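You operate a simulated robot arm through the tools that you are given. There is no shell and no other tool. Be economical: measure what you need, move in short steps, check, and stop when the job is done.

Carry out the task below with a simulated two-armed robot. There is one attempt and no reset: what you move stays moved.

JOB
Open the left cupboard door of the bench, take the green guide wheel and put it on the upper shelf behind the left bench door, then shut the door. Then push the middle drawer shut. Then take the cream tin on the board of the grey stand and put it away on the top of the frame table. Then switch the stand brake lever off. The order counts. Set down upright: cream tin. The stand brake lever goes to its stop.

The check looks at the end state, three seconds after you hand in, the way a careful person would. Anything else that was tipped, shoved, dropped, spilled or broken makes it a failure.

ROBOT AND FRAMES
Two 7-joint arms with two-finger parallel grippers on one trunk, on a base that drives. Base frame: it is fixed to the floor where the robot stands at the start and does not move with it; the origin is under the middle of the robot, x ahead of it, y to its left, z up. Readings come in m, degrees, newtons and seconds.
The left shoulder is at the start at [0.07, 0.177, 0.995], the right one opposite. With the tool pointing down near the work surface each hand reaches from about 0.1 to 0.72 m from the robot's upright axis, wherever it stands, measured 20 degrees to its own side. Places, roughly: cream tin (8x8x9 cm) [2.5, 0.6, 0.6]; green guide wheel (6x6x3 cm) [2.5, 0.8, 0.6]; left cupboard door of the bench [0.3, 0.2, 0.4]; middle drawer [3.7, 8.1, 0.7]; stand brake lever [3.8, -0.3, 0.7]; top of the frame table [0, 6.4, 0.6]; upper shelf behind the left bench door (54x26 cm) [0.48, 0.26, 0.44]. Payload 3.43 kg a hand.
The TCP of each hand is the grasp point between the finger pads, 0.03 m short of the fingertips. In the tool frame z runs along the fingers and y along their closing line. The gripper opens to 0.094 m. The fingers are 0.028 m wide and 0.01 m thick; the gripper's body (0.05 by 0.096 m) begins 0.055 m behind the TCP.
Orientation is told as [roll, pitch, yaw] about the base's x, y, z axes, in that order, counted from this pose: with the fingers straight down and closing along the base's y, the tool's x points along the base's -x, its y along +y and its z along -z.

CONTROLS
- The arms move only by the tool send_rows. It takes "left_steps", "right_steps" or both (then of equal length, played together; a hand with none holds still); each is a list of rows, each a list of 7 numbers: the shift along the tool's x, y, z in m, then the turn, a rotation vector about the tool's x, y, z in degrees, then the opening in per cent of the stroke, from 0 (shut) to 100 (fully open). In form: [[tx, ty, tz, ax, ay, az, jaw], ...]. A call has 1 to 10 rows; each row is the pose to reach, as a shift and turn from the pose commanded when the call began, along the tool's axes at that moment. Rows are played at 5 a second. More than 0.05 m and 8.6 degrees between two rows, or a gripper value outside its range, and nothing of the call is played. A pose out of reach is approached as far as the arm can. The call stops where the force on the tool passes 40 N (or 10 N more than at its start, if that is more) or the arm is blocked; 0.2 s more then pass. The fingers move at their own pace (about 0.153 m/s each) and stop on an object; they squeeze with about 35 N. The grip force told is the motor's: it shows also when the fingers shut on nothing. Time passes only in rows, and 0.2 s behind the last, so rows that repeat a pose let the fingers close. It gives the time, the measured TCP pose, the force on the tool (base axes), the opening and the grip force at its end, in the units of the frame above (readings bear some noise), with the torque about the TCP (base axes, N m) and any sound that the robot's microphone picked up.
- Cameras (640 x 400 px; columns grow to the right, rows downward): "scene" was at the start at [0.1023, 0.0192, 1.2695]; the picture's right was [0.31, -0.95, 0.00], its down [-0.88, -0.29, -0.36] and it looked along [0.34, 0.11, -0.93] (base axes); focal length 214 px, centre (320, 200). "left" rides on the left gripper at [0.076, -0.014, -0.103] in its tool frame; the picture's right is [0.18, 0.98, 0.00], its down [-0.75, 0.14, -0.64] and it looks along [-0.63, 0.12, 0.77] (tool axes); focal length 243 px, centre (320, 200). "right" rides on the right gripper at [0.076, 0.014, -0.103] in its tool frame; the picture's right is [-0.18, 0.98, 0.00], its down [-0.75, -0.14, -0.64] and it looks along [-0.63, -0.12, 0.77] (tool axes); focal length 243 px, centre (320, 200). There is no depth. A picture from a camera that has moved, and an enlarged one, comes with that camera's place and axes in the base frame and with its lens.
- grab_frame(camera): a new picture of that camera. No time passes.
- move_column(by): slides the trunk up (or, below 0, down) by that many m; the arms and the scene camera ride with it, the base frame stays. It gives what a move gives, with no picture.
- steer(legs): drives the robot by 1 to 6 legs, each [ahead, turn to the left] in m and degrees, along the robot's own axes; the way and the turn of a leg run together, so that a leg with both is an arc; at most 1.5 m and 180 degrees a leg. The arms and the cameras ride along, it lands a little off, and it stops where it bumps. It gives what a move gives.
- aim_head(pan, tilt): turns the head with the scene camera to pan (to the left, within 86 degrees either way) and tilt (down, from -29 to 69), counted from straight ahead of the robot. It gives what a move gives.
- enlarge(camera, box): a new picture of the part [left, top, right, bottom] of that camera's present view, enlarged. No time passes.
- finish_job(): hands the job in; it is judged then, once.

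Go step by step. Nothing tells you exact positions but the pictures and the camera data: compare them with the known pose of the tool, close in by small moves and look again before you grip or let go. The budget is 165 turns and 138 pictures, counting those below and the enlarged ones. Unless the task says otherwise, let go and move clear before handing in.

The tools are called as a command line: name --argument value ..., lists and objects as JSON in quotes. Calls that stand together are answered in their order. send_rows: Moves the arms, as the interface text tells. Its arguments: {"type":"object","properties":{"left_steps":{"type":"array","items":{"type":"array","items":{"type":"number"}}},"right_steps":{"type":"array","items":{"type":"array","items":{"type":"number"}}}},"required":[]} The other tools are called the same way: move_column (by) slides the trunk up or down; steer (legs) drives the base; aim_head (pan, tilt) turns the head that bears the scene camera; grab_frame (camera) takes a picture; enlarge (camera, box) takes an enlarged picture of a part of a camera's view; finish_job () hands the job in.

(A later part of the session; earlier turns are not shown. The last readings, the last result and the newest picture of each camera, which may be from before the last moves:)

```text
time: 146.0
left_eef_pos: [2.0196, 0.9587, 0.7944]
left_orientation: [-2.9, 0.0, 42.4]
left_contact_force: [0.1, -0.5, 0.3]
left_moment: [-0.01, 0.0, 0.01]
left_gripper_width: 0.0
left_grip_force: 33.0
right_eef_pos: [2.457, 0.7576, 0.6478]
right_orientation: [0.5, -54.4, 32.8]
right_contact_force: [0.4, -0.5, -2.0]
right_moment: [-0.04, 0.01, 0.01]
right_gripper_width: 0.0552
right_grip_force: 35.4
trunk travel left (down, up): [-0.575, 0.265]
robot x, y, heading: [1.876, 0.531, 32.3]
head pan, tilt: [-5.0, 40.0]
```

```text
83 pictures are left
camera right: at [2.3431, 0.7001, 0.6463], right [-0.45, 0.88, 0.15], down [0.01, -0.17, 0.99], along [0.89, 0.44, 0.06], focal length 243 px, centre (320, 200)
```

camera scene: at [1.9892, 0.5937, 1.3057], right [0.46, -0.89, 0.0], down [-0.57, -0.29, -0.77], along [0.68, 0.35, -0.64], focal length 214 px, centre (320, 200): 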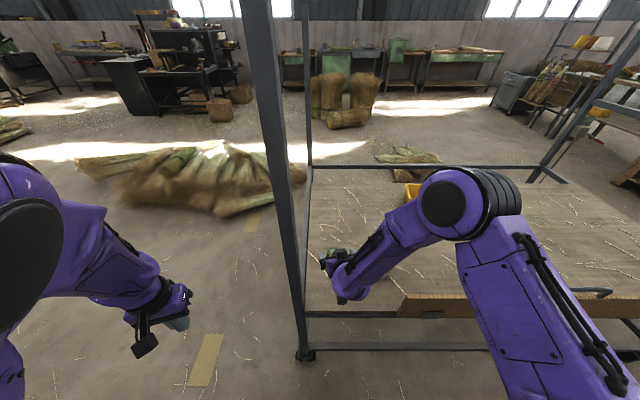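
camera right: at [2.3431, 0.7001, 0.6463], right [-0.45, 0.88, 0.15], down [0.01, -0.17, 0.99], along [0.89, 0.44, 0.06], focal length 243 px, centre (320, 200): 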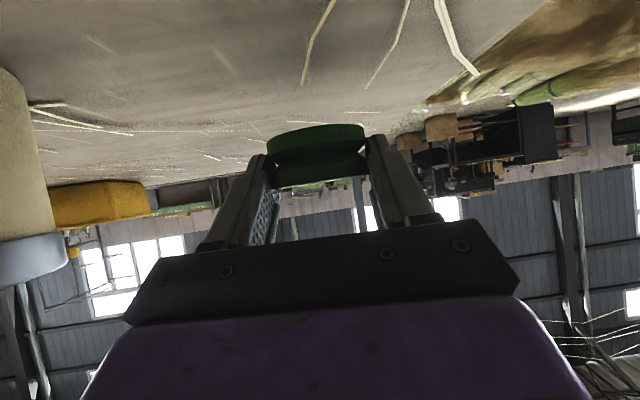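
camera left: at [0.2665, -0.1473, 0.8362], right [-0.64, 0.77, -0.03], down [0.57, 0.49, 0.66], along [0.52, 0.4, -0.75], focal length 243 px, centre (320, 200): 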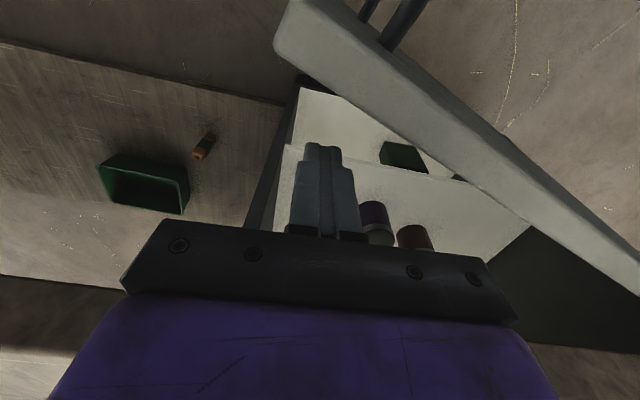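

The wheel is held. I lift 10 cm, back away from the stand, then tuck the arm in.

send_rows --right_steps '[[-0.04, 0, -0.029, 0, 0, 0, 0], [-0.08, 0, -0.058, 0, 0, 0, 0], [-0.11, 0, -0.08, 0, 0, 0, 0]]'

steer --legs '[[-0.38, 0]]'

send_rows --right_steps '[[0.015, 0, -0.04, 0, 0, 0, 0], [0.03, 0, -0.08, 0, 0, 0, 0], [0.045, 0, -0.12, 0, 0, 0, 0], [0.06, 0, -0.16, 0, 0, 0, 0]]'

aim_head --pan -60 --tilt 30

grab_frame --camera "scene"

```text
time: 146.8
left_eef_pos: [2.0187, 0.9578, 0.7936]
left_orientation: [-3.0, 0.0, 42.4]
left_contact_force: [-0.5, 0.3, 0.3]
left_moment: [0.03, 0.02, 0.01]
left_gripper_width: 0.0
left_grip_force: 32.9
right_eef_pos: [2.4538, 0.7575, 0.7869]
right_orientation: [0.6, -54.3, 32.7]
right_contact_force: [0.4, 0.8, -2.5]
right_moment: [-0.01, 0.01, 0.03]
right_gripper_width: 0.055
right_grip_force: 35.1
trunk travel left (down, up): [-0.575, 0.265]
robot x, y, heading: [1.8766, 0.5241, 32.1]
head pan, tilt: [-5.0, 40.0]
```

```text
time: 149.2
left_eef_pos: [1.7021, 0.7581, 0.7939]
left_orientation: [-2.9, 0.1, 42.3]
left_contact_force: [0.1, -0.5, 0.3]
left_moment: [-0.01, 0.01, 0.01]
left_gripper_width: 0.0
left_grip_force: 32.8
right_eef_pos: [2.1381, 0.5587, 0.7851]
right_orientation: [0.7, -54.3, 32.8]
right_contact_force: [0.9, 0.2, -1.7]
right_moment: [0.02, 0.06, 0.01]
right_gripper_width: 0.0551
right_grip_force: 35.2
trunk travel left (down, up): [-0.575, 0.265]
robot x, y, heading: [1.5559, 0.3294, 32.1]
head pan, tilt: [-5.0, 40.0]
```

```text
time: 150.2
left_eef_pos: [1.7014, 0.757, 0.7948]
left_orientation: [-2.9, 0.0, 42.4]
left_contact_force: [-0.7, -0.5, 0.9]
left_moment: [0.0, -0.01, 0.01]
left_gripper_width: 0.0
left_grip_force: 32.8
right_eef_pos: [1.9978, 0.4687, 0.8313]
right_orientation: [0.5, -54.4, 32.9]
right_contact_force: [-0.5, -0.8, -1.2]
right_moment: [0.01, -0.01, -0.01]
right_gripper_width: 0.0551
right_grip_force: 34.8
trunk travel left (down, up): [-0.575, 0.265]
robot x, y, heading: [1.5535, 0.3272, 32.2]
head pan, tilt: [-5.0, 40.0]
```

```text
time: 151.4
left_eef_pos: [1.7011, 0.7595, 0.7939]
left_orientation: [-2.9, 0.1, 42.4]
left_contact_force: [-0.2, -0.9, 0.1]
left_moment: [0.0, 0.0, -0.01]
left_gripper_width: 0.0
left_grip_force: 32.8
right_eef_pos: [1.9996, 0.4711, 0.83]
right_orientation: [0.7, -54.3, 32.7]
right_contact_force: [-0.1, -0.1, -1.8]
right_moment: [0.0, 0.03, 0.0]
right_gripper_width: 0.0552
right_grip_force: 34.7
trunk travel left (down, up): [-0.575, 0.265]
robot x, y, heading: [1.5557, 0.3287, 32.1]
head pan, tilt: [-60.0, 30.0]
```

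```text
82 pictures are left
camera scene: at [1.6762, 0.3136, 1.3209], right [-0.47, -0.88, 0.0], down [-0.44, 0.23, -0.87], along [0.77, -0.41, -0.5], focal length 214 px, centre (320, 200)
```

scene: 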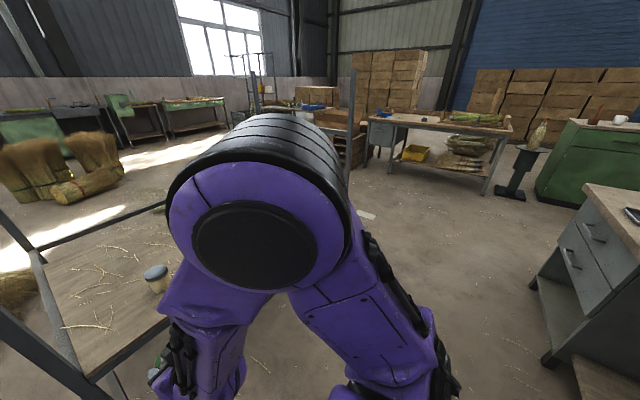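

I now drive back around the bench's right end, with the trunk raised 0.15 m so the wheel clears the bench.

move_column --by 0.15

steer --legs '[[0, -93.3], [1.2, 0], [1.25, 0], [0, -90]]'

aim_head --pan 0 --tilt 25

grab_frame --camera "scene"

```text
time: 153.2
left_eef_pos: [1.7014, 0.7576, 0.945]
left_orientation: [-2.9, 0.2, 42.4]
left_contact_force: [0.4, -0.4, 0.1]
left_moment: [0.02, 0.0, 0.0]
left_gripper_width: 0.0001
left_grip_force: 33.3
right_eef_pos: [2.0002, 0.4705, 0.9803]
right_orientation: [0.7, -54.3, 32.7]
right_contact_force: [0.0, -0.4, -1.5]
right_moment: [-0.07, 0.03, 0.02]
right_gripper_width: 0.0552
right_grip_force: 34.9
trunk travel left (down, up): [-0.725, 0.115]
robot x, y, heading: [1.557, 0.3316, 32.2]
head pan, tilt: [-60.0, 30.0]
```

```text
time: 173.0
left_eef_pos: [2.544, -2.2907, 0.9439]
left_orientation: [-2.9, 0.1, -139.7]
left_contact_force: [-0.3, 1.0, -0.9]
left_moment: [-0.03, 0.0, -0.01]
left_gripper_width: 0.0001
left_grip_force: 32.8
right_eef_pos: [2.2565, -1.9923, 0.98]
right_orientation: [0.5, -54.2, -149.4]
right_contact_force: [0.1, -0.3, -1.4]
right_moment: [0.04, -0.01, 0.02]
right_gripper_width: 0.055
right_grip_force: 34.9
trunk travel left (down, up): [-0.725, 0.115]
robot x, y, heading: [2.7068, -1.8628, -149.9]
head pan, tilt: [-60.0, 30.0]
```

```text
time: 174.3
left_eef_pos: [2.5439, -2.2902, 0.9434]
left_orientation: [-2.9, 0.2, -139.7]
left_contact_force: [0.5, 0.6, -1.0]
left_moment: [-0.01, -0.02, 0.02]
left_gripper_width: 0.0
left_grip_force: 33.1
right_eef_pos: [2.2564, -1.9915, 0.9799]
right_orientation: [0.4, -54.2, -149.4]
right_contact_force: [-0.7, -0.2, -1.4]
right_moment: [0.02, 0.03, 0.01]
right_gripper_width: 0.0551
right_grip_force: 35.2
trunk travel left (down, up): [-0.725, 0.115]
robot x, y, heading: [2.7089, -1.8657, -150.2]
head pan, tilt: [0.0, 25.0]
```

```text
81 pictures are left
camera scene: at [2.5827, -1.9356, 1.4789], right [-0.5, 0.87, 0.0], down [0.37, 0.21, -0.91], along [-0.79, -0.45, -0.42], focal length 214 px, centre (320, 200)
```

scene: 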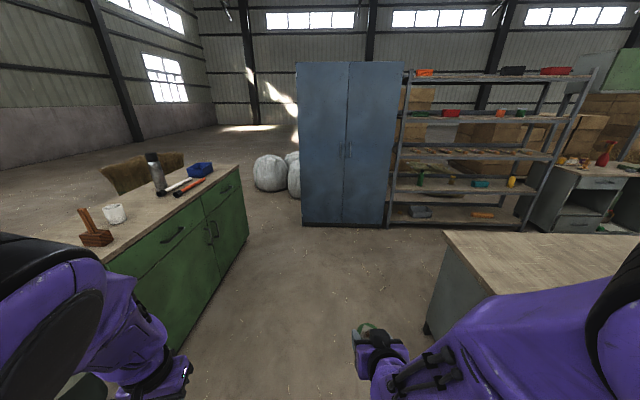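

Clear way; I continue down and along the corridor toward the cupboard.

steer --legs '[[0.85, 0], [0.85, 0], [0, -91], [1.0, 0], [0.7, 0]]'

grab_frame --camera "scene"

```text
time: 195.3
left_eef_pos: [-0.0535, -1.0776, 0.9433]
left_orientation: [-2.9, 0.0, 130.6]
left_contact_force: [0.5, 1.1, -0.2]
left_moment: [-0.02, 0.0, 0.03]
left_gripper_width: 0.0
left_grip_force: 33.1
right_eef_pos: [0.2461, -0.7893, 0.9808]
right_orientation: [0.5, -54.3, 120.9]
right_contact_force: [-0.7, 0.0, -1.6]
right_moment: [-0.05, -0.03, 0.02]
right_gripper_width: 0.0549
right_grip_force: 34.7
trunk travel left (down, up): [-0.725, 0.115]
robot x, y, heading: [0.3707, -1.2405, 120.2]
head pan, tilt: [0.0, 25.0]
```

```text
80 pictures are left
camera scene: at [0.3005, -1.1148, 1.479], right [0.86, 0.5, 0.0], down [0.21, -0.36, -0.91], along [-0.46, 0.78, -0.42], focal length 214 px, centre (320, 200)
```

scene: 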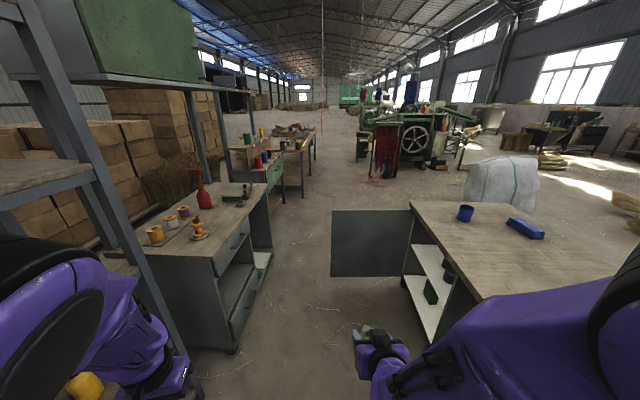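

The door stands at 90°, cupboard open. I drive 1.08 m ahead to a staging spot and turn to face the cupboard slightly from the right.

steer --legs '[[1.08, 0], [0, -82]]'

aim_head --pan -5 --tilt 60

grab_frame --camera "scene"

```text
time: 204.3
left_eef_pos: [-0.0671, 0.1534, 0.944]
left_orientation: [-3.0, 0.1, 48.4]
left_contact_force: [0.6, -0.2, -0.1]
left_moment: [0.0, 0.01, -0.02]
left_gripper_width: 0.0002
left_grip_force: 33.3
right_eef_pos: [0.2602, -0.1015, 0.9795]
right_orientation: [0.4, -54.2, 38.8]
right_contact_force: [0.4, 0.0, -1.0]
right_moment: [-0.01, 0.03, -0.01]
right_gripper_width: 0.0552
right_grip_force: 35.0
trunk travel left (down, up): [-0.725, 0.115]
robot x, y, heading: [-0.1706, -0.2892, 38.0]
head pan, tilt: [0.0, 25.0]
```

```text
time: 205.3
left_eef_pos: [-0.0661, 0.1538, 0.9443]
left_orientation: [-2.9, 0.0, 48.4]
left_contact_force: [-0.1, -0.5, -0.3]
left_moment: [-0.01, -0.01, 0.04]
left_gripper_width: 0.0002
left_grip_force: 32.9
right_eef_pos: [0.2585, -0.1013, 0.9809]
right_orientation: [0.5, -54.3, 38.9]
right_contact_force: [1.9, 0.0, -0.5]
right_moment: [-0.08, 0.02, -0.01]
right_gripper_width: 0.055
right_grip_force: 35.2
trunk travel left (down, up): [-0.725, 0.115]
robot x, y, heading: [-0.1683, -0.2918, 38.2]
head pan, tilt: [-5.0, 60.0]
```

```text
79 pictures are left
camera scene: at [-0.0741, -0.221, 1.4289], right [0.55, -0.84, 0.0], down [-0.73, -0.47, -0.5], along [0.42, 0.27, -0.87], focal length 214 px, centre (320, 200)
```

scene: 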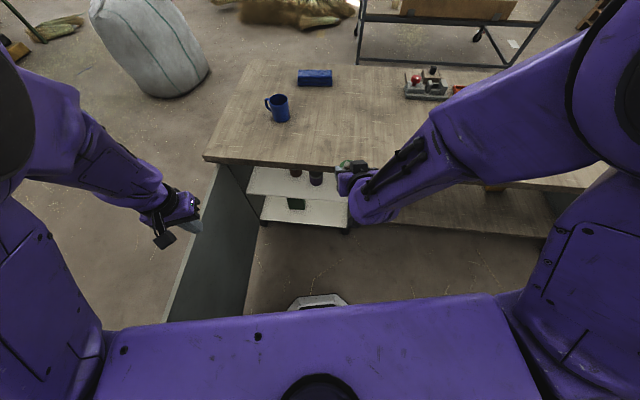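

I lower the trunk 0.25 m (hands stay in front of the bench) and look at the shelf.

move_column --by -0.25

aim_head --pan 0 --tilt 45

grab_frame --camera "scene"

enlarge --camera "scene" --box '[200, 120, 440, 270]'

grab_frame --camera "right"

```text
time: 207.9
left_eef_pos: [-0.0666, 0.1533, 0.6938]
left_orientation: [-2.8, 0.2, 48.4]
left_contact_force: [-0.2, -0.7, 0.1]
left_moment: [-0.01, -0.06, -0.01]
left_gripper_width: 0.0
left_grip_force: 32.7
right_eef_pos: [0.2594, -0.1038, 0.7302]
right_orientation: [0.5, -54.1, 38.8]
right_contact_force: [-0.3, -0.1, -1.4]
right_moment: [-0.05, -0.01, 0.01]
right_gripper_width: 0.055
right_grip_force: 35.0
trunk travel left (down, up): [-0.475, 0.365]
robot x, y, heading: [-0.1671, -0.2911, 38.0]
head pan, tilt: [-5.0, 60.0]
```

```text
time: 208.7
left_eef_pos: [-0.0678, 0.1527, 0.6946]
left_orientation: [-2.9, 0.2, 48.4]
left_contact_force: [-0.3, -0.4, -1.0]
left_moment: [-0.01, -0.01, 0.0]
left_gripper_width: 0.0001
left_grip_force: 33.0
right_eef_pos: [0.2597, -0.1025, 0.7302]
right_orientation: [0.5, -54.2, 38.8]
right_contact_force: [0.0, -0.7, -1.2]
right_moment: [-0.02, -0.01, 0.02]
right_gripper_width: 0.0551
right_grip_force: 34.5
trunk travel left (down, up): [-0.475, 0.365]
robot x, y, heading: [-0.1657, -0.2888, 38.0]
head pan, tilt: [0.0, 45.0]
```

```text
78 pictures are left
camera scene: at [-0.066, -0.2074, 1.1983], right [0.62, -0.79, 0.0], down [-0.56, -0.44, -0.71], along [0.56, 0.44, -0.71], focal length 214 px, centre (320, 200)
```

scene: 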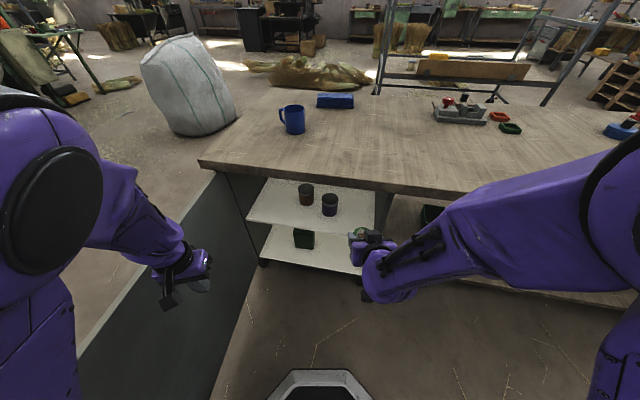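

```text
2.67 times, centred on (320, 195) of scene
camera zoom: at [-0.066, -0.2074, 1.1983], right [0.62, -0.79, 0.0], down [-0.56, -0.44, -0.71], along [0.56, 0.44, -0.71], focal length 572 px, centre (320, 213)
```

zoom: 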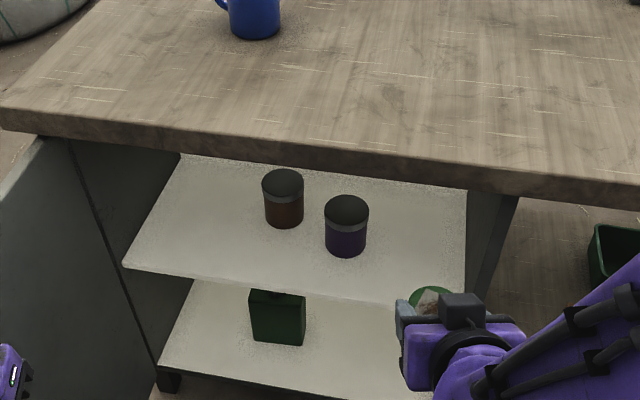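

```text
76 pictures are left
camera right: at [0.1516, -0.1715, 0.7285], right [-0.54, 0.83, 0.15], down [0.03, -0.16, 0.99], along [0.84, 0.53, 0.06], focal length 243 px, centre (320, 200)
```

right: 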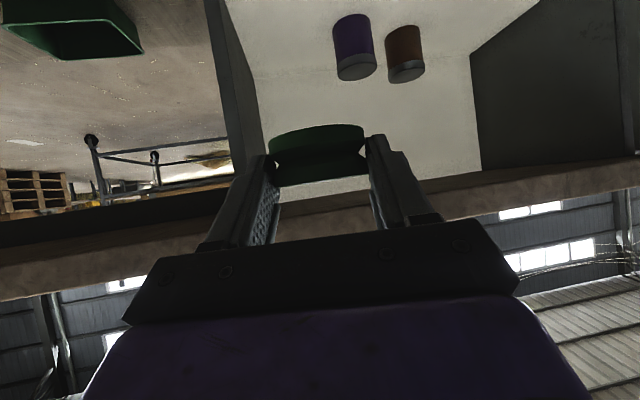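

The upper shelf's front edge is at n≈0.42, z≈0.44; the purple tin sits at u≈0.085, so I'll set the wheel at u≈0.20, n≈0.47. First I lower the hand in front of the cupboard with the arm.

send_rows --right_steps '[[0.032, 0, 0.0235, 0, 0, 0, 0], [0.065, 0, 0.047, 0, 0, 0, 0], [0.097, 0, 0.071, 0, 0, 0, 0], [0.13, 0, 0.094, 0, 0, 0, 0], [0.154, 0, 0.112, 0, 0, 0, 0]]'

grab_frame --camera "scene"

```text
time: 209.9
left_eef_pos: [-0.0671, 0.155, 0.6947]
left_orientation: [-2.8, 0.1, 48.5]
left_contact_force: [0.2, 0.5, -0.5]
left_moment: [0.0, -0.01, 0.01]
left_gripper_width: 0.0
left_grip_force: 32.7
right_eef_pos: [0.2631, -0.1028, 0.5377]
right_orientation: [0.2, -54.2, 39.1]
right_contact_force: [0.3, -0.2, -0.7]
right_moment: [0.0, -0.01, 0.0]
right_gripper_width: 0.0552
right_grip_force: 34.6
trunk travel left (down, up): [-0.475, 0.365]
robot x, y, heading: [-0.1693, -0.292, 37.9]
head pan, tilt: [0.0, 45.0]
```

```text
75 pictures are left
camera scene: at [-0.0654, -0.2071, 1.1983], right [0.62, -0.79, 0.0], down [-0.56, -0.44, -0.71], along [0.56, 0.44, -0.71], focal length 214 px, centre (320, 200)
```

scene: 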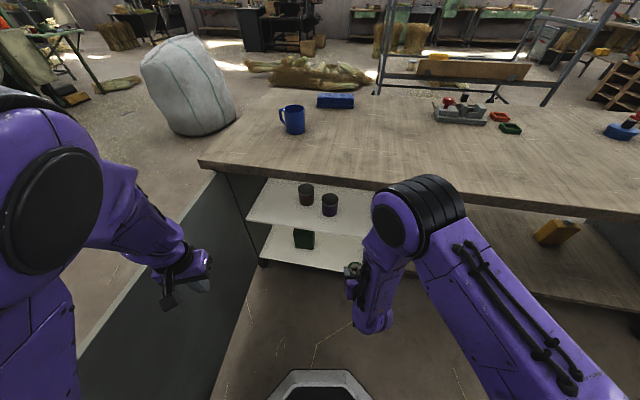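

The arm is well placed. I drive 10 cm forward, then look before inserting.

steer --legs '[[0.1, 0]]'

send_rows --right_steps '[[-0.017, -0.006, 0.023, 0, 0, 0, 0], [-0.034, -0.012, 0.047, 0, 0, 0, 0], [-0.051, -0.018, 0.07, 0, 0, 0, 0]]'

grab_frame --camera "right"

grab_frame --camera "scene"

```text
time: 211.0
left_eef_pos: [0.0096, 0.215, 0.6928]
left_orientation: [-2.9, 0.1, 48.5]
left_contact_force: [1.1, 0.2, 0.2]
left_moment: [-0.01, 0.01, 0.01]
left_gripper_width: 0.0
left_grip_force: 33.1
right_eef_pos: [0.3392, -0.0425, 0.5386]
right_orientation: [0.5, -54.2, 38.9]
right_contact_force: [-0.1, -0.1, -1.1]
right_moment: [-0.01, 0.05, -0.01]
right_gripper_width: 0.0552
right_grip_force: 35.4
trunk travel left (down, up): [-0.475, 0.365]
robot x, y, heading: [-0.0917, -0.2311, 38.2]
head pan, tilt: [0.0, 45.0]
```

```text
time: 211.8
left_eef_pos: [0.0096, 0.2137, 0.6943]
left_orientation: [-2.9, 0.1, 48.4]
left_contact_force: [0.6, -0.6, 0.5]
left_moment: [0.0, -0.03, 0.01]
left_gripper_width: 0.0
left_grip_force: 33.1
right_eef_pos: [0.4173, -0.0015, 0.5375]
right_orientation: [0.4, -54.0, 38.8]
right_contact_force: [0.2, -0.1, -1.5]
right_moment: [-0.02, 0.02, 0.0]
right_gripper_width: 0.0551
right_grip_force: 35.1
trunk travel left (down, up): [-0.475, 0.365]
robot x, y, heading: [-0.0914, -0.2291, 38.3]
head pan, tilt: [0.0, 45.0]
```

```text
74 pictures are left
camera right: at [0.3093, -0.0711, 0.5371], right [-0.54, 0.83, 0.15], down [0.03, -0.16, 0.99], along [0.84, 0.54, 0.06], focal length 243 px, centre (320, 200)
```

right: 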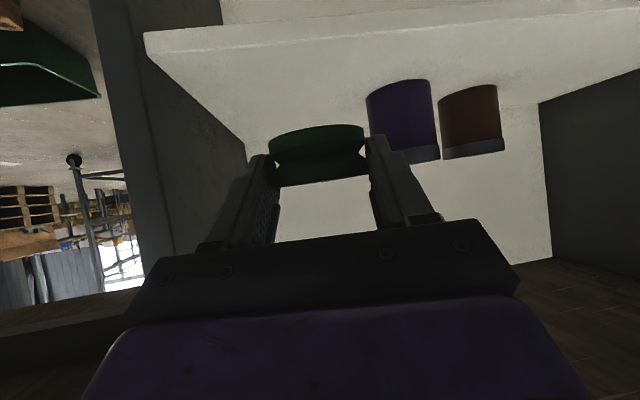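

```text
73 pictures are left
camera scene: at [0.0112, -0.147, 1.1983], right [0.62, -0.79, 0.0], down [-0.56, -0.44, -0.71], along [0.56, 0.44, -0.71], focal length 214 px, centre (320, 200)
```

scene: 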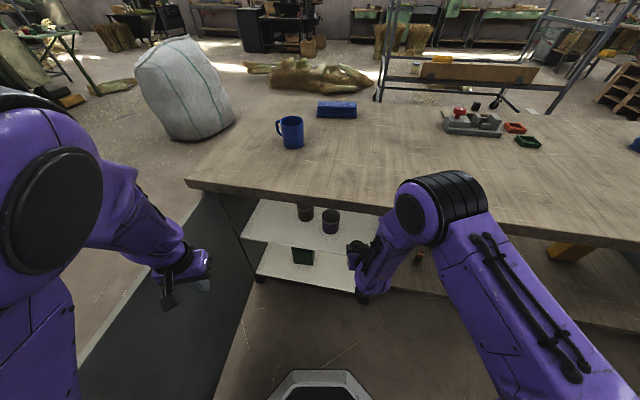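

Clearance on both sides is good. I move 8.5 cm deeper.

send_rows --right_steps '[[-0.016, -0.005, 0.0225, 0, 0, 0, 0], [-0.032, -0.01, 0.045, 0, 0, 0, 0], [-0.049, -0.015, 0.0677, 0, 0, 0, 0]]'

grab_frame --camera "right"

```text
time: 212.6
left_eef_pos: [0.0105, 0.2145, 0.6941]
left_orientation: [-2.9, 0.1, 48.4]
left_contact_force: [-0.3, 0.4, -0.1]
left_moment: [0.01, -0.04, 0.04]
left_gripper_width: 0.0
left_grip_force: 33.2
right_eef_pos: [0.492, 0.0395, 0.5408]
right_orientation: [0.6, -54.1, 38.8]
right_contact_force: [-0.1, 0.6, -0.7]
right_moment: [-0.02, 0.01, -0.03]
right_gripper_width: 0.0552
right_grip_force: 35.3
trunk travel left (down, up): [-0.475, 0.365]
robot x, y, heading: [-0.0956, -0.2287, 38.2]
head pan, tilt: [0.0, 45.0]
```

```text
72 pictures are left
camera right: at [0.3844, -0.0303, 0.5391], right [-0.54, 0.83, 0.15], down [0.03, -0.16, 0.99], along [0.84, 0.54, 0.06], focal length 243 px, centre (320, 200)
```

right: 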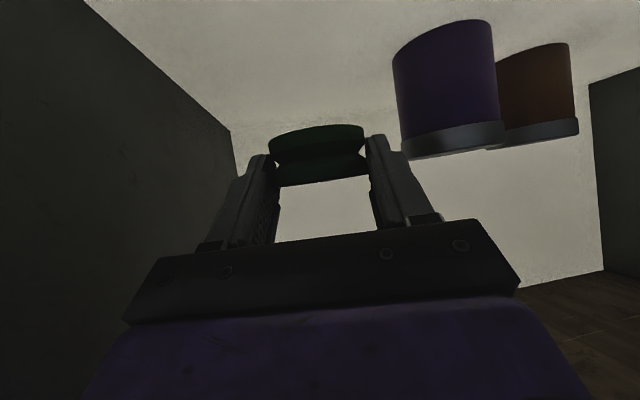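

Good place between the wall and the tin. I lower with the trunk, then find the shelf by contact.

move_column --by -0.055

grab_frame --camera "right"

```text
time: 213.6
left_eef_pos: [0.0086, 0.2136, 0.639]
left_orientation: [-2.9, 0.1, 48.4]
left_contact_force: [0.5, 0.0, -0.1]
left_moment: [0.0, 0.0, 0.0]
left_gripper_width: 0.0
left_grip_force: 33.2
right_eef_pos: [0.4917, 0.0391, 0.4866]
right_orientation: [0.5, -54.2, 38.8]
right_contact_force: [0.0, 0.7, -1.0]
right_moment: [0.0, 0.03, -0.02]
right_gripper_width: 0.0551
right_grip_force: 35.2
trunk travel left (down, up): [-0.42, 0.42]
robot x, y, heading: [-0.092, -0.2312, 38.3]
head pan, tilt: [0.0, 45.0]
```

```text
71 pictures are left
camera right: at [0.384, -0.0305, 0.4846], right [-0.54, 0.83, 0.15], down [0.03, -0.16, 0.99], along [0.84, 0.54, 0.06], focal length 243 px, centre (320, 200)
```

right: 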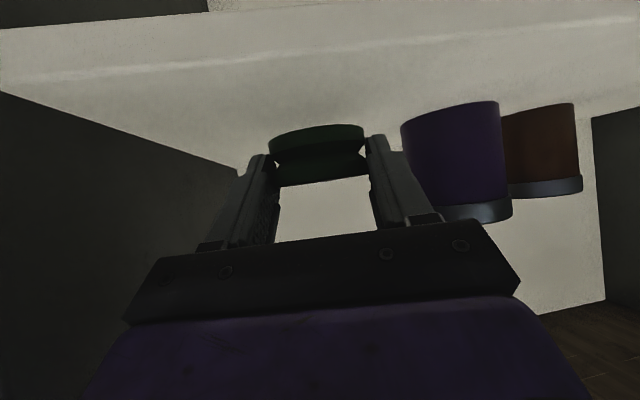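

The shelf edge is close below. I lower in small steps until contact.

send_rows --right_steps '[[0.0033, 0, 0.0024, 0, 0, 0, 0], [0.0065, 0, 0.0047, 0, 0, 0, 0], [0.0097, 0, 0.0071, 0, 0, 0, 0]]'

```text
time: 214.4
left_eef_pos: [0.0089, 0.2133, 0.6387]
left_orientation: [-2.9, 0.1, 48.5]
left_contact_force: [0.8, 0.2, 0.0]
left_moment: [-0.01, 0.01, -0.02]
left_gripper_width: 0.0004
left_grip_force: 33.3
right_eef_pos: [0.4923, 0.0385, 0.4742]
right_orientation: [0.5, -54.3, 38.8]
right_contact_force: [-0.3, 1.1, 0.9]
right_moment: [-0.02, -0.04, 0.01]
right_gripper_width: 0.0549
right_grip_force: 34.6
trunk travel left (down, up): [-0.42, 0.42]
robot x, y, heading: [-0.0902, -0.23, 38.1]
head pan, tilt: [0.0, 45.0]
```

send_rows --right_steps '[[0.002, 0, 0.0014, 0, 0, 0, 0], [0.004, 0, 0.0029, 0, 0, 0, 0]]'

grab_frame --camera "right"

```text
time: 215.0
left_eef_pos: [0.0059, 0.2132, 0.6404]
left_orientation: [-3.0, -0.1, 48.5]
left_contact_force: [0.9, 0.0, -0.4]
left_moment: [-0.01, 0.02, -0.01]
left_gripper_width: 0.0
left_grip_force: 33.0
right_eef_pos: [0.4937, 0.0404, 0.4741]
right_orientation: [0.4, -54.7, 38.9]
right_contact_force: [-5.4, -2.2, 26.2]
right_moment: [-0.39, -0.04, 0.0]
right_gripper_width: 0.0553
right_grip_force: 35.1
trunk travel left (down, up): [-0.42, 0.42]
robot x, y, heading: [-0.0956, -0.2317, 38.2]
head pan, tilt: [0.0, 45.0]
```

```text
70 pictures are left
camera right: at [0.3844, -0.0301, 0.4714], right [-0.54, 0.83, 0.15], down [0.02, -0.17, 0.99], along [0.84, 0.53, 0.07], focal length 243 px, centre (320, 200)
```

right: 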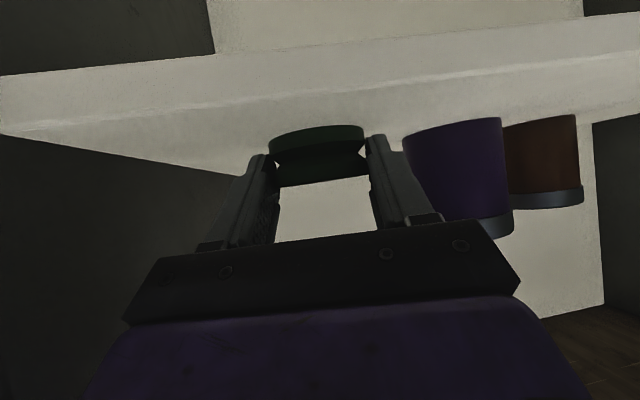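

Contact made. I relieve pressure, open to 72 % and withdraw back and slightly up.

send_rows --right_steps '[[-0.003, 0, -0.002, 0, 0, 0, 0], [-0.003, 0, -0.002, 0, 0, 0, 72], [-0.003, 0, -0.002, 0, 0, 0, 72], [-0.006, 0.001, -0.012, 0, 0, 0, 72], [-0.008, 0.003, -0.03, 0, 0, 0, 72], [-0.004, 0.006, -0.055, 0, 0, 0, 72], [0.006, 0.01, -0.085, 0, 0, 0, 72]]'

grab_frame --camera "right"

```text
time: 216.6
left_eef_pos: [0.0086, 0.2144, 0.639]
left_orientation: [-2.8, -0.1, 48.5]
left_contact_force: [0.0, 0.1, 0.3]
left_moment: [-0.02, 0.03, 0.0]
left_gripper_width: 0.0002
left_grip_force: 33.5
right_eef_pos: [0.4292, 0.0008, 0.5136]
right_orientation: [0.5, -54.2, 38.9]
right_contact_force: [0.2, -0.2, 0.5]
right_moment: [0.01, 0.02, 0.02]
right_gripper_width: 0.0679
right_grip_force: 0.0
trunk travel left (down, up): [-0.42, 0.42]
robot x, y, heading: [-0.091, -0.2284, 38.2]
head pan, tilt: [0.0, 45.0]
```

```text
69 pictures are left
camera right: at [0.3204, -0.0689, 0.5125], right [-0.54, 0.83, 0.15], down [0.03, -0.16, 0.99], along [0.84, 0.54, 0.06], focal length 243 px, centre (320, 200)
```

right: 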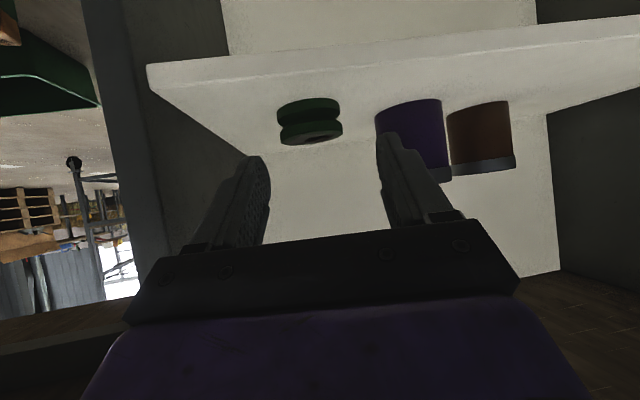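

The wheel stands on the upper shelf. I pull the right arm out, back off, and raise the trunk so the left hand can take the door's top edge.

send_rows --right_steps '[[0.02, 0.005, -0.03, 0, 0, 0, 60], [0.037, 0.01, -0.06, 0, 0, 0, 30], [0.053, 0.01, -0.09, 0, 0, 0, 0]]'

steer --legs '[[-0.25, 0]]'

move_column --by 0.25

steer --legs '[[0, 7]]'

aim_head --pan 30 --tilt 55

grab_frame --camera "scene"

```text
time: 217.4
left_eef_pos: [0.0089, 0.215, 0.6386]
left_orientation: [-2.9, -0.1, 48.6]
left_contact_force: [0.1, -0.4, 0.3]
left_moment: [-0.02, 0.01, 0.03]
left_gripper_width: 0.0
left_grip_force: 32.5
right_eef_pos: [0.3428, -0.0581, 0.5251]
right_orientation: [0.5, -54.3, 38.8]
right_contact_force: [-0.4, -0.1, -0.5]
right_moment: [0.02, 0.03, -0.01]
right_gripper_width: 0.0
right_grip_force: 33.4
trunk travel left (down, up): [-0.42, 0.42]
robot x, y, heading: [-0.0944, -0.2299, 37.9]
head pan, tilt: [0.0, 45.0]
```

```text
time: 219.2
left_eef_pos: [-0.1801, 0.0653, 0.6394]
left_orientation: [-3.0, 0.0, 48.6]
left_contact_force: [0.3, 0.7, 0.3]
left_moment: [0.0, -0.01, -0.02]
left_gripper_width: 0.0
left_grip_force: 32.9
right_eef_pos: [0.1522, -0.2052, 0.5239]
right_orientation: [0.5, -54.3, 39.1]
right_contact_force: [-0.7, 0.3, -0.5]
right_moment: [0.0, -0.02, 0.01]
right_gripper_width: 0.0
right_grip_force: 33.2
trunk travel left (down, up): [-0.42, 0.42]
robot x, y, heading: [-0.2805, -0.3756, 38.4]
head pan, tilt: [0.0, 45.0]
```

```text
time: 221.8
left_eef_pos: [-0.1812, 0.0657, 0.889]
left_orientation: [-2.9, 0.1, 48.5]
left_contact_force: [0.1, -0.2, 0.4]
left_moment: [-0.03, 0.0, -0.03]
left_gripper_width: 0.0
left_grip_force: 32.5
right_eef_pos: [0.1532, -0.204, 0.7744]
right_orientation: [0.5, -54.2, 39.0]
right_contact_force: [0.1, 1.2, 0.6]
right_moment: [0.01, 0.02, 0.0]
right_gripper_width: 0.0
right_grip_force: 32.9
trunk travel left (down, up): [-0.67, 0.17]
robot x, y, heading: [-0.28, -0.3782, 38.8]
head pan, tilt: [0.0, 45.0]
```

```text
time: 222.7
left_eef_pos: [-0.2363, 0.074, 0.8892]
left_orientation: [-2.9, 0.1, 55.6]
left_contact_force: [0.1, 0.1, 0.3]
left_moment: [-0.01, -0.01, -0.02]
left_gripper_width: 0.0001
left_grip_force: 33.1
right_eef_pos: [0.1285, -0.154, 0.7733]
right_orientation: [0.4, -54.1, 46.1]
right_contact_force: [-0.1, 0.6, -0.3]
right_moment: [0.01, 0.0, -0.02]
right_gripper_width: 0.0
right_grip_force: 32.9
trunk travel left (down, up): [-0.67, 0.17]
robot x, y, heading: [-0.2828, -0.3756, 45.7]
head pan, tilt: [0.0, 45.0]
```

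```text
time: 223.7
left_eef_pos: [-0.2369, 0.0742, 0.8872]
left_orientation: [-2.9, 0.1, 55.7]
left_contact_force: [-0.1, 0.7, -1.0]
left_moment: [-0.01, -0.02, -0.02]
left_gripper_width: 0.0
left_grip_force: 32.9
right_eef_pos: [0.1275, -0.1536, 0.7737]
right_orientation: [0.4, -54.2, 46.1]
right_contact_force: [-0.3, -1.2, -0.3]
right_moment: [0.0, -0.04, 0.01]
right_gripper_width: 0.0001
right_grip_force: 33.2
trunk travel left (down, up): [-0.67, 0.17]
robot x, y, heading: [-0.2784, -0.3806, 45.2]
head pan, tilt: [30.0, 55.0]
```

```text
68 pictures are left
camera scene: at [-0.2279, -0.2717, 1.38], right [0.97, -0.25, 0.0], down [-0.21, -0.79, -0.57], along [0.15, 0.56, -0.82], focal length 214 px, centre (320, 200)
```

scene: 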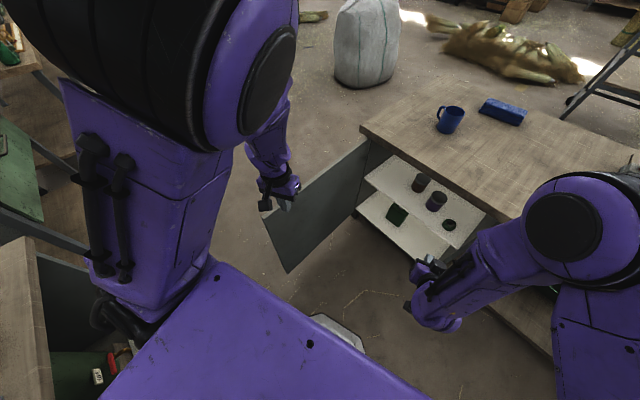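

The wheel sits well on the shelf. Door top runs from [0.175,0.405] to its tip [-0.32,0.15]. I bring the open left hand above the door's top edge near the tip, squared to it.

send_rows --left_steps '[[-0.02, 0.018, 0, 0, 0, 7, 50], [-0.043, 0.037, 0, 0, 0, 14, 100], [-0.065, 0.056, 0, 0, 0, 21, 100], [-0.086, 0.0744, 0, 0, 0, 28, 100]]'

grab_frame --camera "left"

```text
time: 224.7
left_eef_pos: [-0.2477, 0.1899, 0.8842]
left_orientation: [-2.7, -1.4, 27.7]
left_contact_force: [-0.2, 0.4, 0.1]
left_moment: [-0.05, 0.02, 0.0]
left_gripper_width: 0.0939
left_grip_force: 0.1
right_eef_pos: [0.127, -0.152, 0.7731]
right_orientation: [0.4, -54.1, 46.1]
right_contact_force: [0.2, 0.5, 0.3]
right_moment: [0.0, 0.01, 0.02]
right_gripper_width: 0.0
right_grip_force: 32.9
trunk travel left (down, up): [-0.67, 0.17]
robot x, y, heading: [-0.281, -0.3803, 44.9]
head pan, tilt: [30.0, 55.0]
```

```text
67 pictures are left
camera left: at [-0.3142, 0.1437, 0.9847], right [-0.62, 0.79, -0.05], down [0.58, 0.49, 0.65], along [0.54, 0.37, -0.76], focal length 243 px, centre (320, 200)
```

left: 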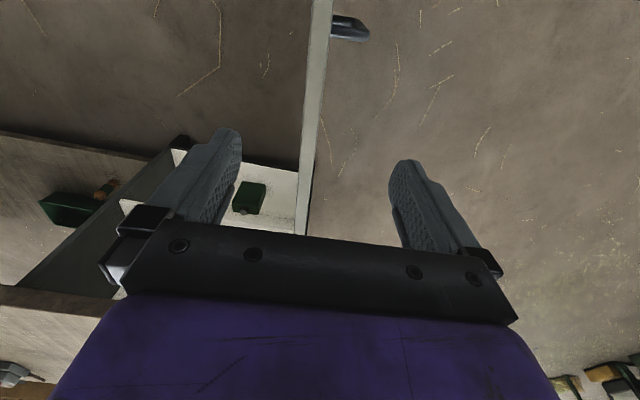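

The door edge is centred between the fingers. I descend and close on it.

send_rows --left_steps '[[0, 0, 0.045, 0, 0, 0, 100], [0, 0, 0.09, 0, 0, 0, 100], [0, 0, 0.135, 0, 0, 0, 100], [0, 0, 0.172, 0, 0, 0, 100], [0, 0, 0.172, 0, 0, 0, 0], [0, 0, 0.172, 0, 0, 0, 0], [0, 0, 0.172, 0, 0, 0, 0]]'

grab_frame --camera "left"

```text
time: 226.3
left_eef_pos: [-0.2421, 0.1833, 0.7089]
left_orientation: [-2.6, -1.3, 27.9]
left_contact_force: [-2.1, 1.3, -9.4]
left_moment: [2.46, -0.05, 1.12]
left_gripper_width: 0.0242
left_grip_force: 44.5
right_eef_pos: [0.1274, -0.1514, 0.7735]
right_orientation: [0.4, -54.2, 46.1]
right_contact_force: [-0.1, 0.3, 0.1]
right_moment: [0.01, -0.02, -0.01]
right_gripper_width: 0.0001
right_grip_force: 33.0
trunk travel left (down, up): [-0.67, 0.17]
robot x, y, heading: [-0.2848, -0.3746, 45.4]
head pan, tilt: [30.0, 55.0]
```

```text
66 pictures are left
camera left: at [-0.3074, 0.1365, 0.8092], right [-0.62, 0.78, -0.05], down [0.57, 0.5, 0.65], along [0.53, 0.38, -0.76], focal length 243 px, centre (320, 200)
```

left: 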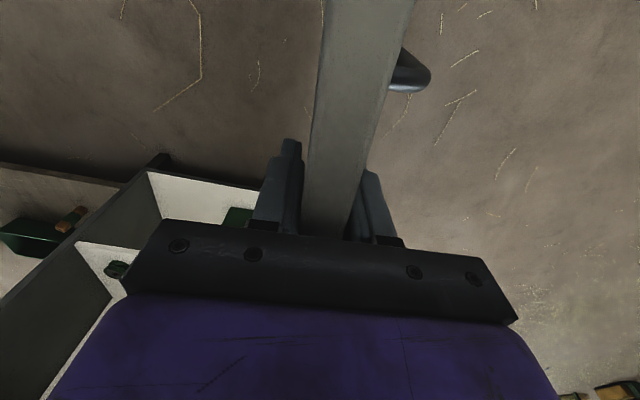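

Door pinched (24 mm slab). I first move the right hand out of the sweep, then swing the door closed along its arc.

send_rows --right_steps '[[-0.02, -0.04, -0.015, 0, 0, 0, 0], [-0.04, -0.08, -0.03, 0, 0, 0, 0], [-0.06, -0.12, -0.045, 0, 0, 0, 0], [-0.08, -0.16, -0.06, 0, 0, 0, 0], [-0.08, -0.2, -0.06, 0, 0, 0, 0]]'

send_rows --left_steps '[[-0.0013, -0.0318, 0, 0, 0, -3.75, 0], [-0.0048, -0.0636, 0, 0, 0, -7.5, 0], [-0.0105, -0.0957, 0, 0, 0, -11.25, 0], [-0.0185, -0.1275, 0, 0, 0, -15, 0], [-0.0281, -0.1577, 0, 0, 0, -18.75, 0], [-0.04, -0.1876, 0, 0, 0, -22.5, 0], [-0.0536, -0.2169, 0, 0, 0, -26.25, 0], [-0.0695, -0.245, 0, 0, 0, -30, 0]]'

grab_frame --camera "scene"

```text
time: 227.5
left_eef_pos: [-0.2408, 0.1822, 0.7077]
left_orientation: [-2.6, -1.2, 27.7]
left_contact_force: [-2.4, 1.0, -12.5]
left_moment: [2.0, 0.85, 1.01]
left_gripper_width: 0.0243
left_grip_force: 44.6
right_eef_pos: [0.268, -0.2974, 0.8723]
right_orientation: [0.4, -54.2, 46.1]
right_contact_force: [0.2, 0.3, -0.2]
right_moment: [-0.02, -0.01, 0.03]
right_gripper_width: 0.0
right_grip_force: 32.5
right hand out of reach, approached as far as the arm can: row 4
trunk travel left (down, up): [-0.67, 0.17]
robot x, y, heading: [-0.2787, -0.3769, 45.1]
head pan, tilt: [30.0, 55.0]
```

```text
time: 229.3
left_eef_pos: [-0.0636, 0.0025, 0.7232]
left_orientation: [-2.8, 0.2, 58.0]
left_contact_force: [13.1, 24.6, -13.6]
left_moment: [0.98, 1.21, 0.92]
left_gripper_width: 0.0229
left_grip_force: 44.6
right_eef_pos: [0.2718, -0.2948, 0.8707]
right_orientation: [0.5, -53.9, 46.1]
right_contact_force: [0.5, 0.2, -0.3]
right_moment: [-0.01, -0.04, -0.03]
right_gripper_width: 0.0
right_grip_force: 32.9
trunk travel left (down, up): [-0.67, 0.17]
robot x, y, heading: [-0.2795, -0.3772, 45.7]
head pan, tilt: [30.0, 55.0]
```

```text
65 pictures are left
camera scene: at [-0.2233, -0.2672, 1.3796], right [0.97, -0.25, 0.0], down [-0.21, -0.79, -0.57], along [0.14, 0.55, -0.82], focal length 214 px, centre (320, 200)
```

scene: 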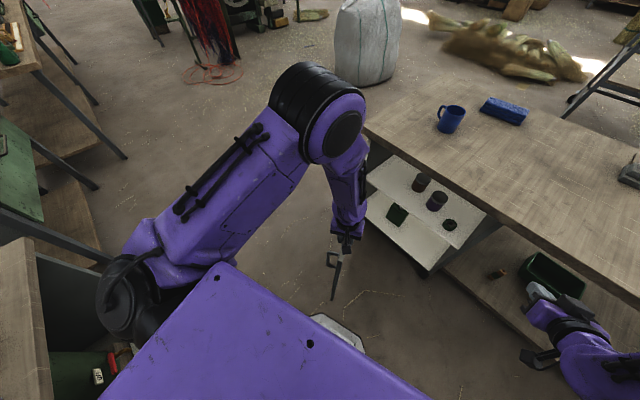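

30° done; forces say the hinge is a bit further left/back than assumed. I continue the next 30° with the corrected centre.

send_rows --left_steps '[[-0.012, -0.004, 0.005, 0, 0, 0, 0], [-0.0078, -0.0324, 0.01, 0, 0, -3.75, 0], [-0.0158, -0.064, 0.012, 0, 0, -7.5, 0], [-0.0234, -0.095, 0.012, 0, 0, -11.25, 0], [-0.0334, -0.126, 0.012, 0, 0, -15, 0], [-0.0451, -0.156, 0.012, 0, 0, -18.75, 0], [-0.0588, -0.186, 0.012, 0, 0, -22.5, 0], [-0.0741, -0.214, 0.012, 0, 0, -26.25, 0], [-0.092, -0.2415, 0.012, 0, 0, -30, 0]]'

grab_frame --camera "scene"

```text
time: 231.3
left_eef_pos: [0.1841, -0.0577, 0.7241]
left_orientation: [-1.9, 1.9, 87.5]
left_contact_force: [-1.6, -23.3, -19.5]
left_moment: [-0.43, 1.36, 0.65]
left_gripper_width: 0.0223
left_grip_force: 44.8
right_eef_pos: [0.27, -0.2988, 0.8723]
right_orientation: [0.8, -54.2, 45.8]
right_contact_force: [-0.3, 0.0, 0.5]
right_moment: [0.02, -0.01, 0.01]
right_gripper_width: 0.0002
right_grip_force: 33.0
trunk travel left (down, up): [-0.67, 0.17]
robot x, y, heading: [-0.2782, -0.3804, 45.5]
head pan, tilt: [30.0, 55.0]
```

```text
64 pictures are left
camera scene: at [-0.2247, -0.2741, 1.3801], right [0.97, -0.25, 0.0], down [-0.21, -0.79, -0.57], along [0.14, 0.56, -0.82], focal length 214 px, centre (320, 200)
```

scene: 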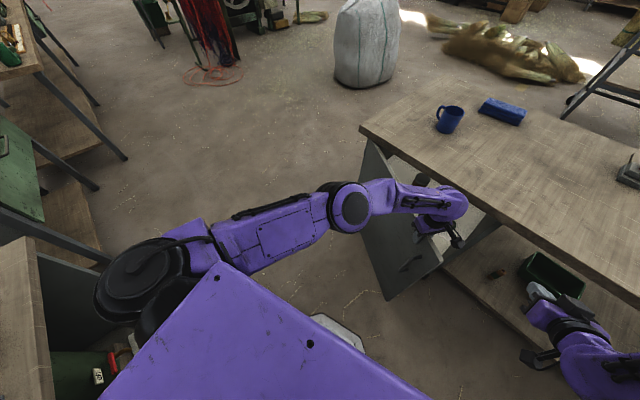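

About 30° remain. I release, lift, go round to the door's outer face, and will push it shut from there.

send_rows --left_steps '[[0, 0, 0, 0, 0, 0, 60], [0, 0, 0, 0, 0, 0, 60], [0, 0, -0.05, 0, 0, 0, 60], [0, 0, -0.09, 0, 0, 0, 60], [0, 0.05, -0.1, 0, 0, 0, 30], [0, 0.1, -0.1, 0, 0, 0, 0], [0, 0.1, -0.06, 0, 0, 0, 0], [0, 0.1, -0.02, 0, 0, 0, 0], [0, 0.1, 0.025, 0, 0, 0, 0]]'

grab_frame --camera "scene"

```text
refused: row 5 steps farther than a row can; nothing moved
```

```text
63 pictures are left
camera scene: at [-0.2247, -0.2741, 1.3801], right [0.97, -0.25, 0.0], down [-0.21, -0.79, -0.57], along [0.14, 0.56, -0.82], focal length 214 px, centre (320, 200)
```

scene: 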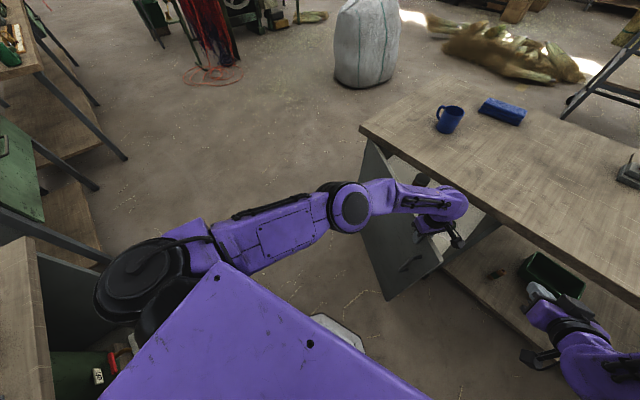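

A step was slightly too long; I resend with smaller steps.

send_rows --left_steps '[[0, 0, 0, 0, 0, 0, 60], [0, 0, 0, 0, 0, 0, 60], [0, 0, -0.05, 0, 0, 0, 60], [0, 0, -0.1, 0, 0, 0, 60], [0, 0.045, -0.1, 0, 0, 0, 30], [0, 0.09, -0.1, 0, 0, 0, 0], [0, 0.1, -0.06, 0, 0, 0, 0], [0, 0.1, -0.02, 0, 0, 0, 0], [0, 0.1, 0.025, 0, 0, 0, 0]]'

grab_frame --camera "scene"

```text
time: 233.3
left_eef_pos: [0.0886, -0.0526, 0.6932]
left_orientation: [-2.4, 1.6, 87.7]
left_contact_force: [0.3, 0.3, -0.2]
left_moment: [0.05, 0.02, 0.02]
left_gripper_width: 0.0001
left_grip_force: 32.7
right_eef_pos: [0.2686, -0.297, 0.8726]
right_orientation: [0.5, -54.2, 46.1]
right_contact_force: [0.3, 0.4, -0.6]
right_moment: [0.0, 0.02, -0.01]
right_gripper_width: 0.0004
right_grip_force: 33.5
trunk travel left (down, up): [-0.67, 0.17]
robot x, y, heading: [-0.2818, -0.3823, 45.4]
head pan, tilt: [30.0, 55.0]
```

```text
62 pictures are left
camera scene: at [-0.2272, -0.2709, 1.3799], right [0.97, -0.25, 0.0], down [-0.21, -0.79, -0.57], along [0.14, 0.55, -0.82], focal length 214 px, centre (320, 200)
```

scene: 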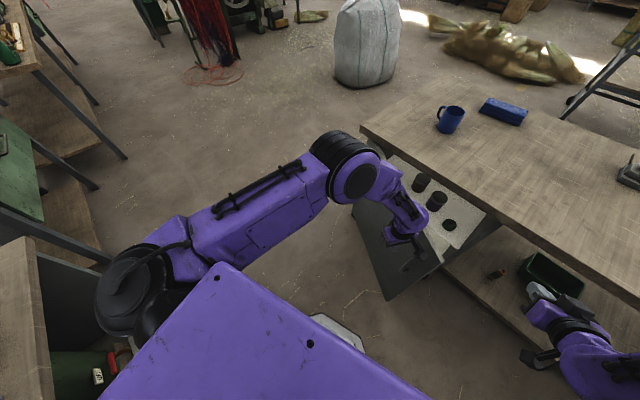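

Hand is on the outer side. I push the door most of the way along its arc.

send_rows --left_steps '[[-0.0012, -0.031, 0, 0, 0, 0, 0], [-0.0025, -0.062, 0, 0, 0, 0, 0], [-0.004, -0.088, 0, 0, 0, 0, 0], [-0.0056, -0.114, 0, 0, 0, 0, 0], [-0.0095, -0.14, 0, 0, 0, -4, 0], [-0.0136, -0.1656, 0, 0, 0, -8, 0], [-0.021, -0.19, 0, 0, 0, -12, 0]]'

grab_frame --camera "scene"

```text
time: 234.9
left_eef_pos: [0.1736, -0.0156, 0.7147]
left_orientation: [-0.8, -0.9, 94.3]
left_contact_force: [0.4, -0.1, -0.8]
left_moment: [0.01, -0.01, -0.02]
left_gripper_width: 0.0001
left_grip_force: 33.2
left hand out of reach, approached as far as the arm can: row 4, 5, 6, 7
right_eef_pos: [0.2691, -0.298, 0.8715]
right_orientation: [0.6, -54.2, 45.9]
right_contact_force: [0.3, -0.7, -0.3]
right_moment: [0.03, 0.0, 0.0]
right_gripper_width: 0.0003
right_grip_force: 33.0
trunk travel left (down, up): [-0.67, 0.17]
robot x, y, heading: [-0.2814, -0.3786, 45.4]
head pan, tilt: [30.0, 55.0]
```

```text
61 pictures are left
camera scene: at [-0.2275, -0.2722, 1.38], right [0.97, -0.25, 0.0], down [-0.21, -0.79, -0.57], along [0.14, 0.56, -0.82], focal length 214 px, centre (320, 200)
```

scene: 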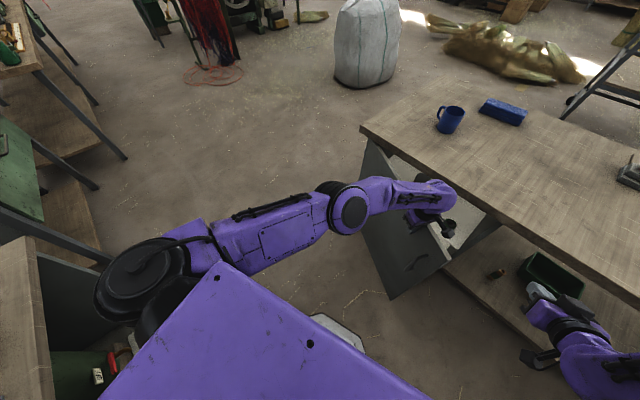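

Arm reach is exhausted; I continue the push by moving the base forward with a slight right turn.

steer --legs '[[0.1, -10]]'

grab_frame --camera "scene"

```text
time: 236.0
left_eef_pos: [0.3062, -0.0385, 0.7145]
left_orientation: [-0.7, -0.8, 84.1]
left_contact_force: [-0.3, 0.0, -0.1]
left_moment: [0.01, 0.04, 0.0]
left_gripper_width: 0.0002
left_grip_force: 33.3
right_eef_pos: [0.3482, -0.333, 0.8725]
right_orientation: [0.7, -54.3, 35.8]
right_contact_force: [0.9, 0.5, -0.8]
right_moment: [-0.01, 0.01, 0.02]
right_gripper_width: 0.0001
right_grip_force: 33.1
trunk travel left (down, up): [-0.67, 0.17]
robot x, y, heading: [-0.2046, -0.3128, 35.5]
head pan, tilt: [30.0, 55.0]
```

```text
60 pictures are left
camera scene: at [-0.134, -0.2188, 1.3799], right [0.91, -0.42, 0.0], down [-0.34, -0.74, -0.57], along [0.24, 0.52, -0.82], focal length 214 px, centre (320, 200)
```

scene: 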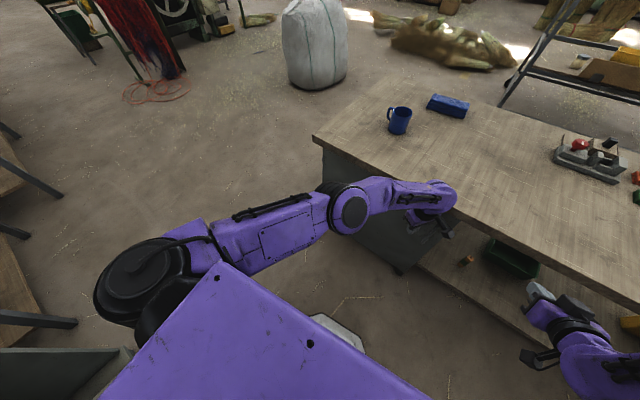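

The door looks nearly or fully shut. I back away and check.

steer --legs '[[-0.2, 0]]'

aim_head --pan 10 --tilt 50

enlarge --camera "scene" --box '[220, 80, 540, 280]'

```text
time: 237.6
left_eef_pos: [0.165, -0.1465, 0.7169]
left_orientation: [-0.8, -0.8, 83.2]
left_contact_force: [0.2, -0.6, 0.5]
left_moment: [0.04, -0.01, -0.04]
left_gripper_width: 0.0
left_grip_force: 33.5
right_eef_pos: [0.206, -0.4401, 0.8736]
right_orientation: [0.5, -54.4, 35.2]
right_contact_force: [0.0, 0.6, 0.3]
right_moment: [-0.01, 0.03, -0.02]
right_gripper_width: 0.0001
right_grip_force: 33.0
trunk travel left (down, up): [-0.67, 0.17]
robot x, y, heading: [-0.3454, -0.4157, 34.5]
head pan, tilt: [30.0, 55.0]
stopped in leg 1: the robot was blocked; the commanded pose is now the measured one
```

```text
time: 238.4
left_eef_pos: [0.1676, -0.1445, 0.7146]
left_orientation: [-0.7, -0.6, 83.2]
left_contact_force: [0.2, -0.5, -0.3]
left_moment: [-0.01, 0.02, 0.01]
left_gripper_width: 0.0
left_grip_force: 33.2
right_eef_pos: [0.2073, -0.438, 0.8719]
right_orientation: [0.5, -54.2, 35.2]
right_contact_force: [0.9, 0.3, -0.1]
right_moment: [-0.01, 0.0, 0.04]
right_gripper_width: 0.0
right_grip_force: 33.2
trunk travel left (down, up): [-0.67, 0.17]
robot x, y, heading: [-0.3461, -0.4162, 34.5]
head pan, tilt: [10.0, 50.0]
```

```text
2.00 times, centred on (380, 180) of scene
camera zoom: at [-0.2507, -0.3314, 1.3865], right [0.7, -0.71, 0.0], down [-0.55, -0.54, -0.64], along [0.46, 0.45, -0.77], focal length 429 px, centre (200, 240)
```

zoom: 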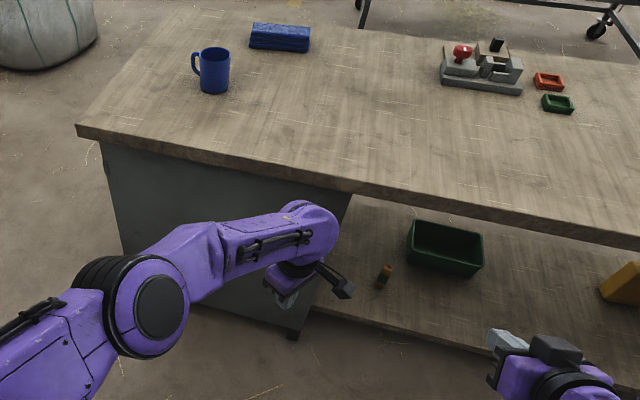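

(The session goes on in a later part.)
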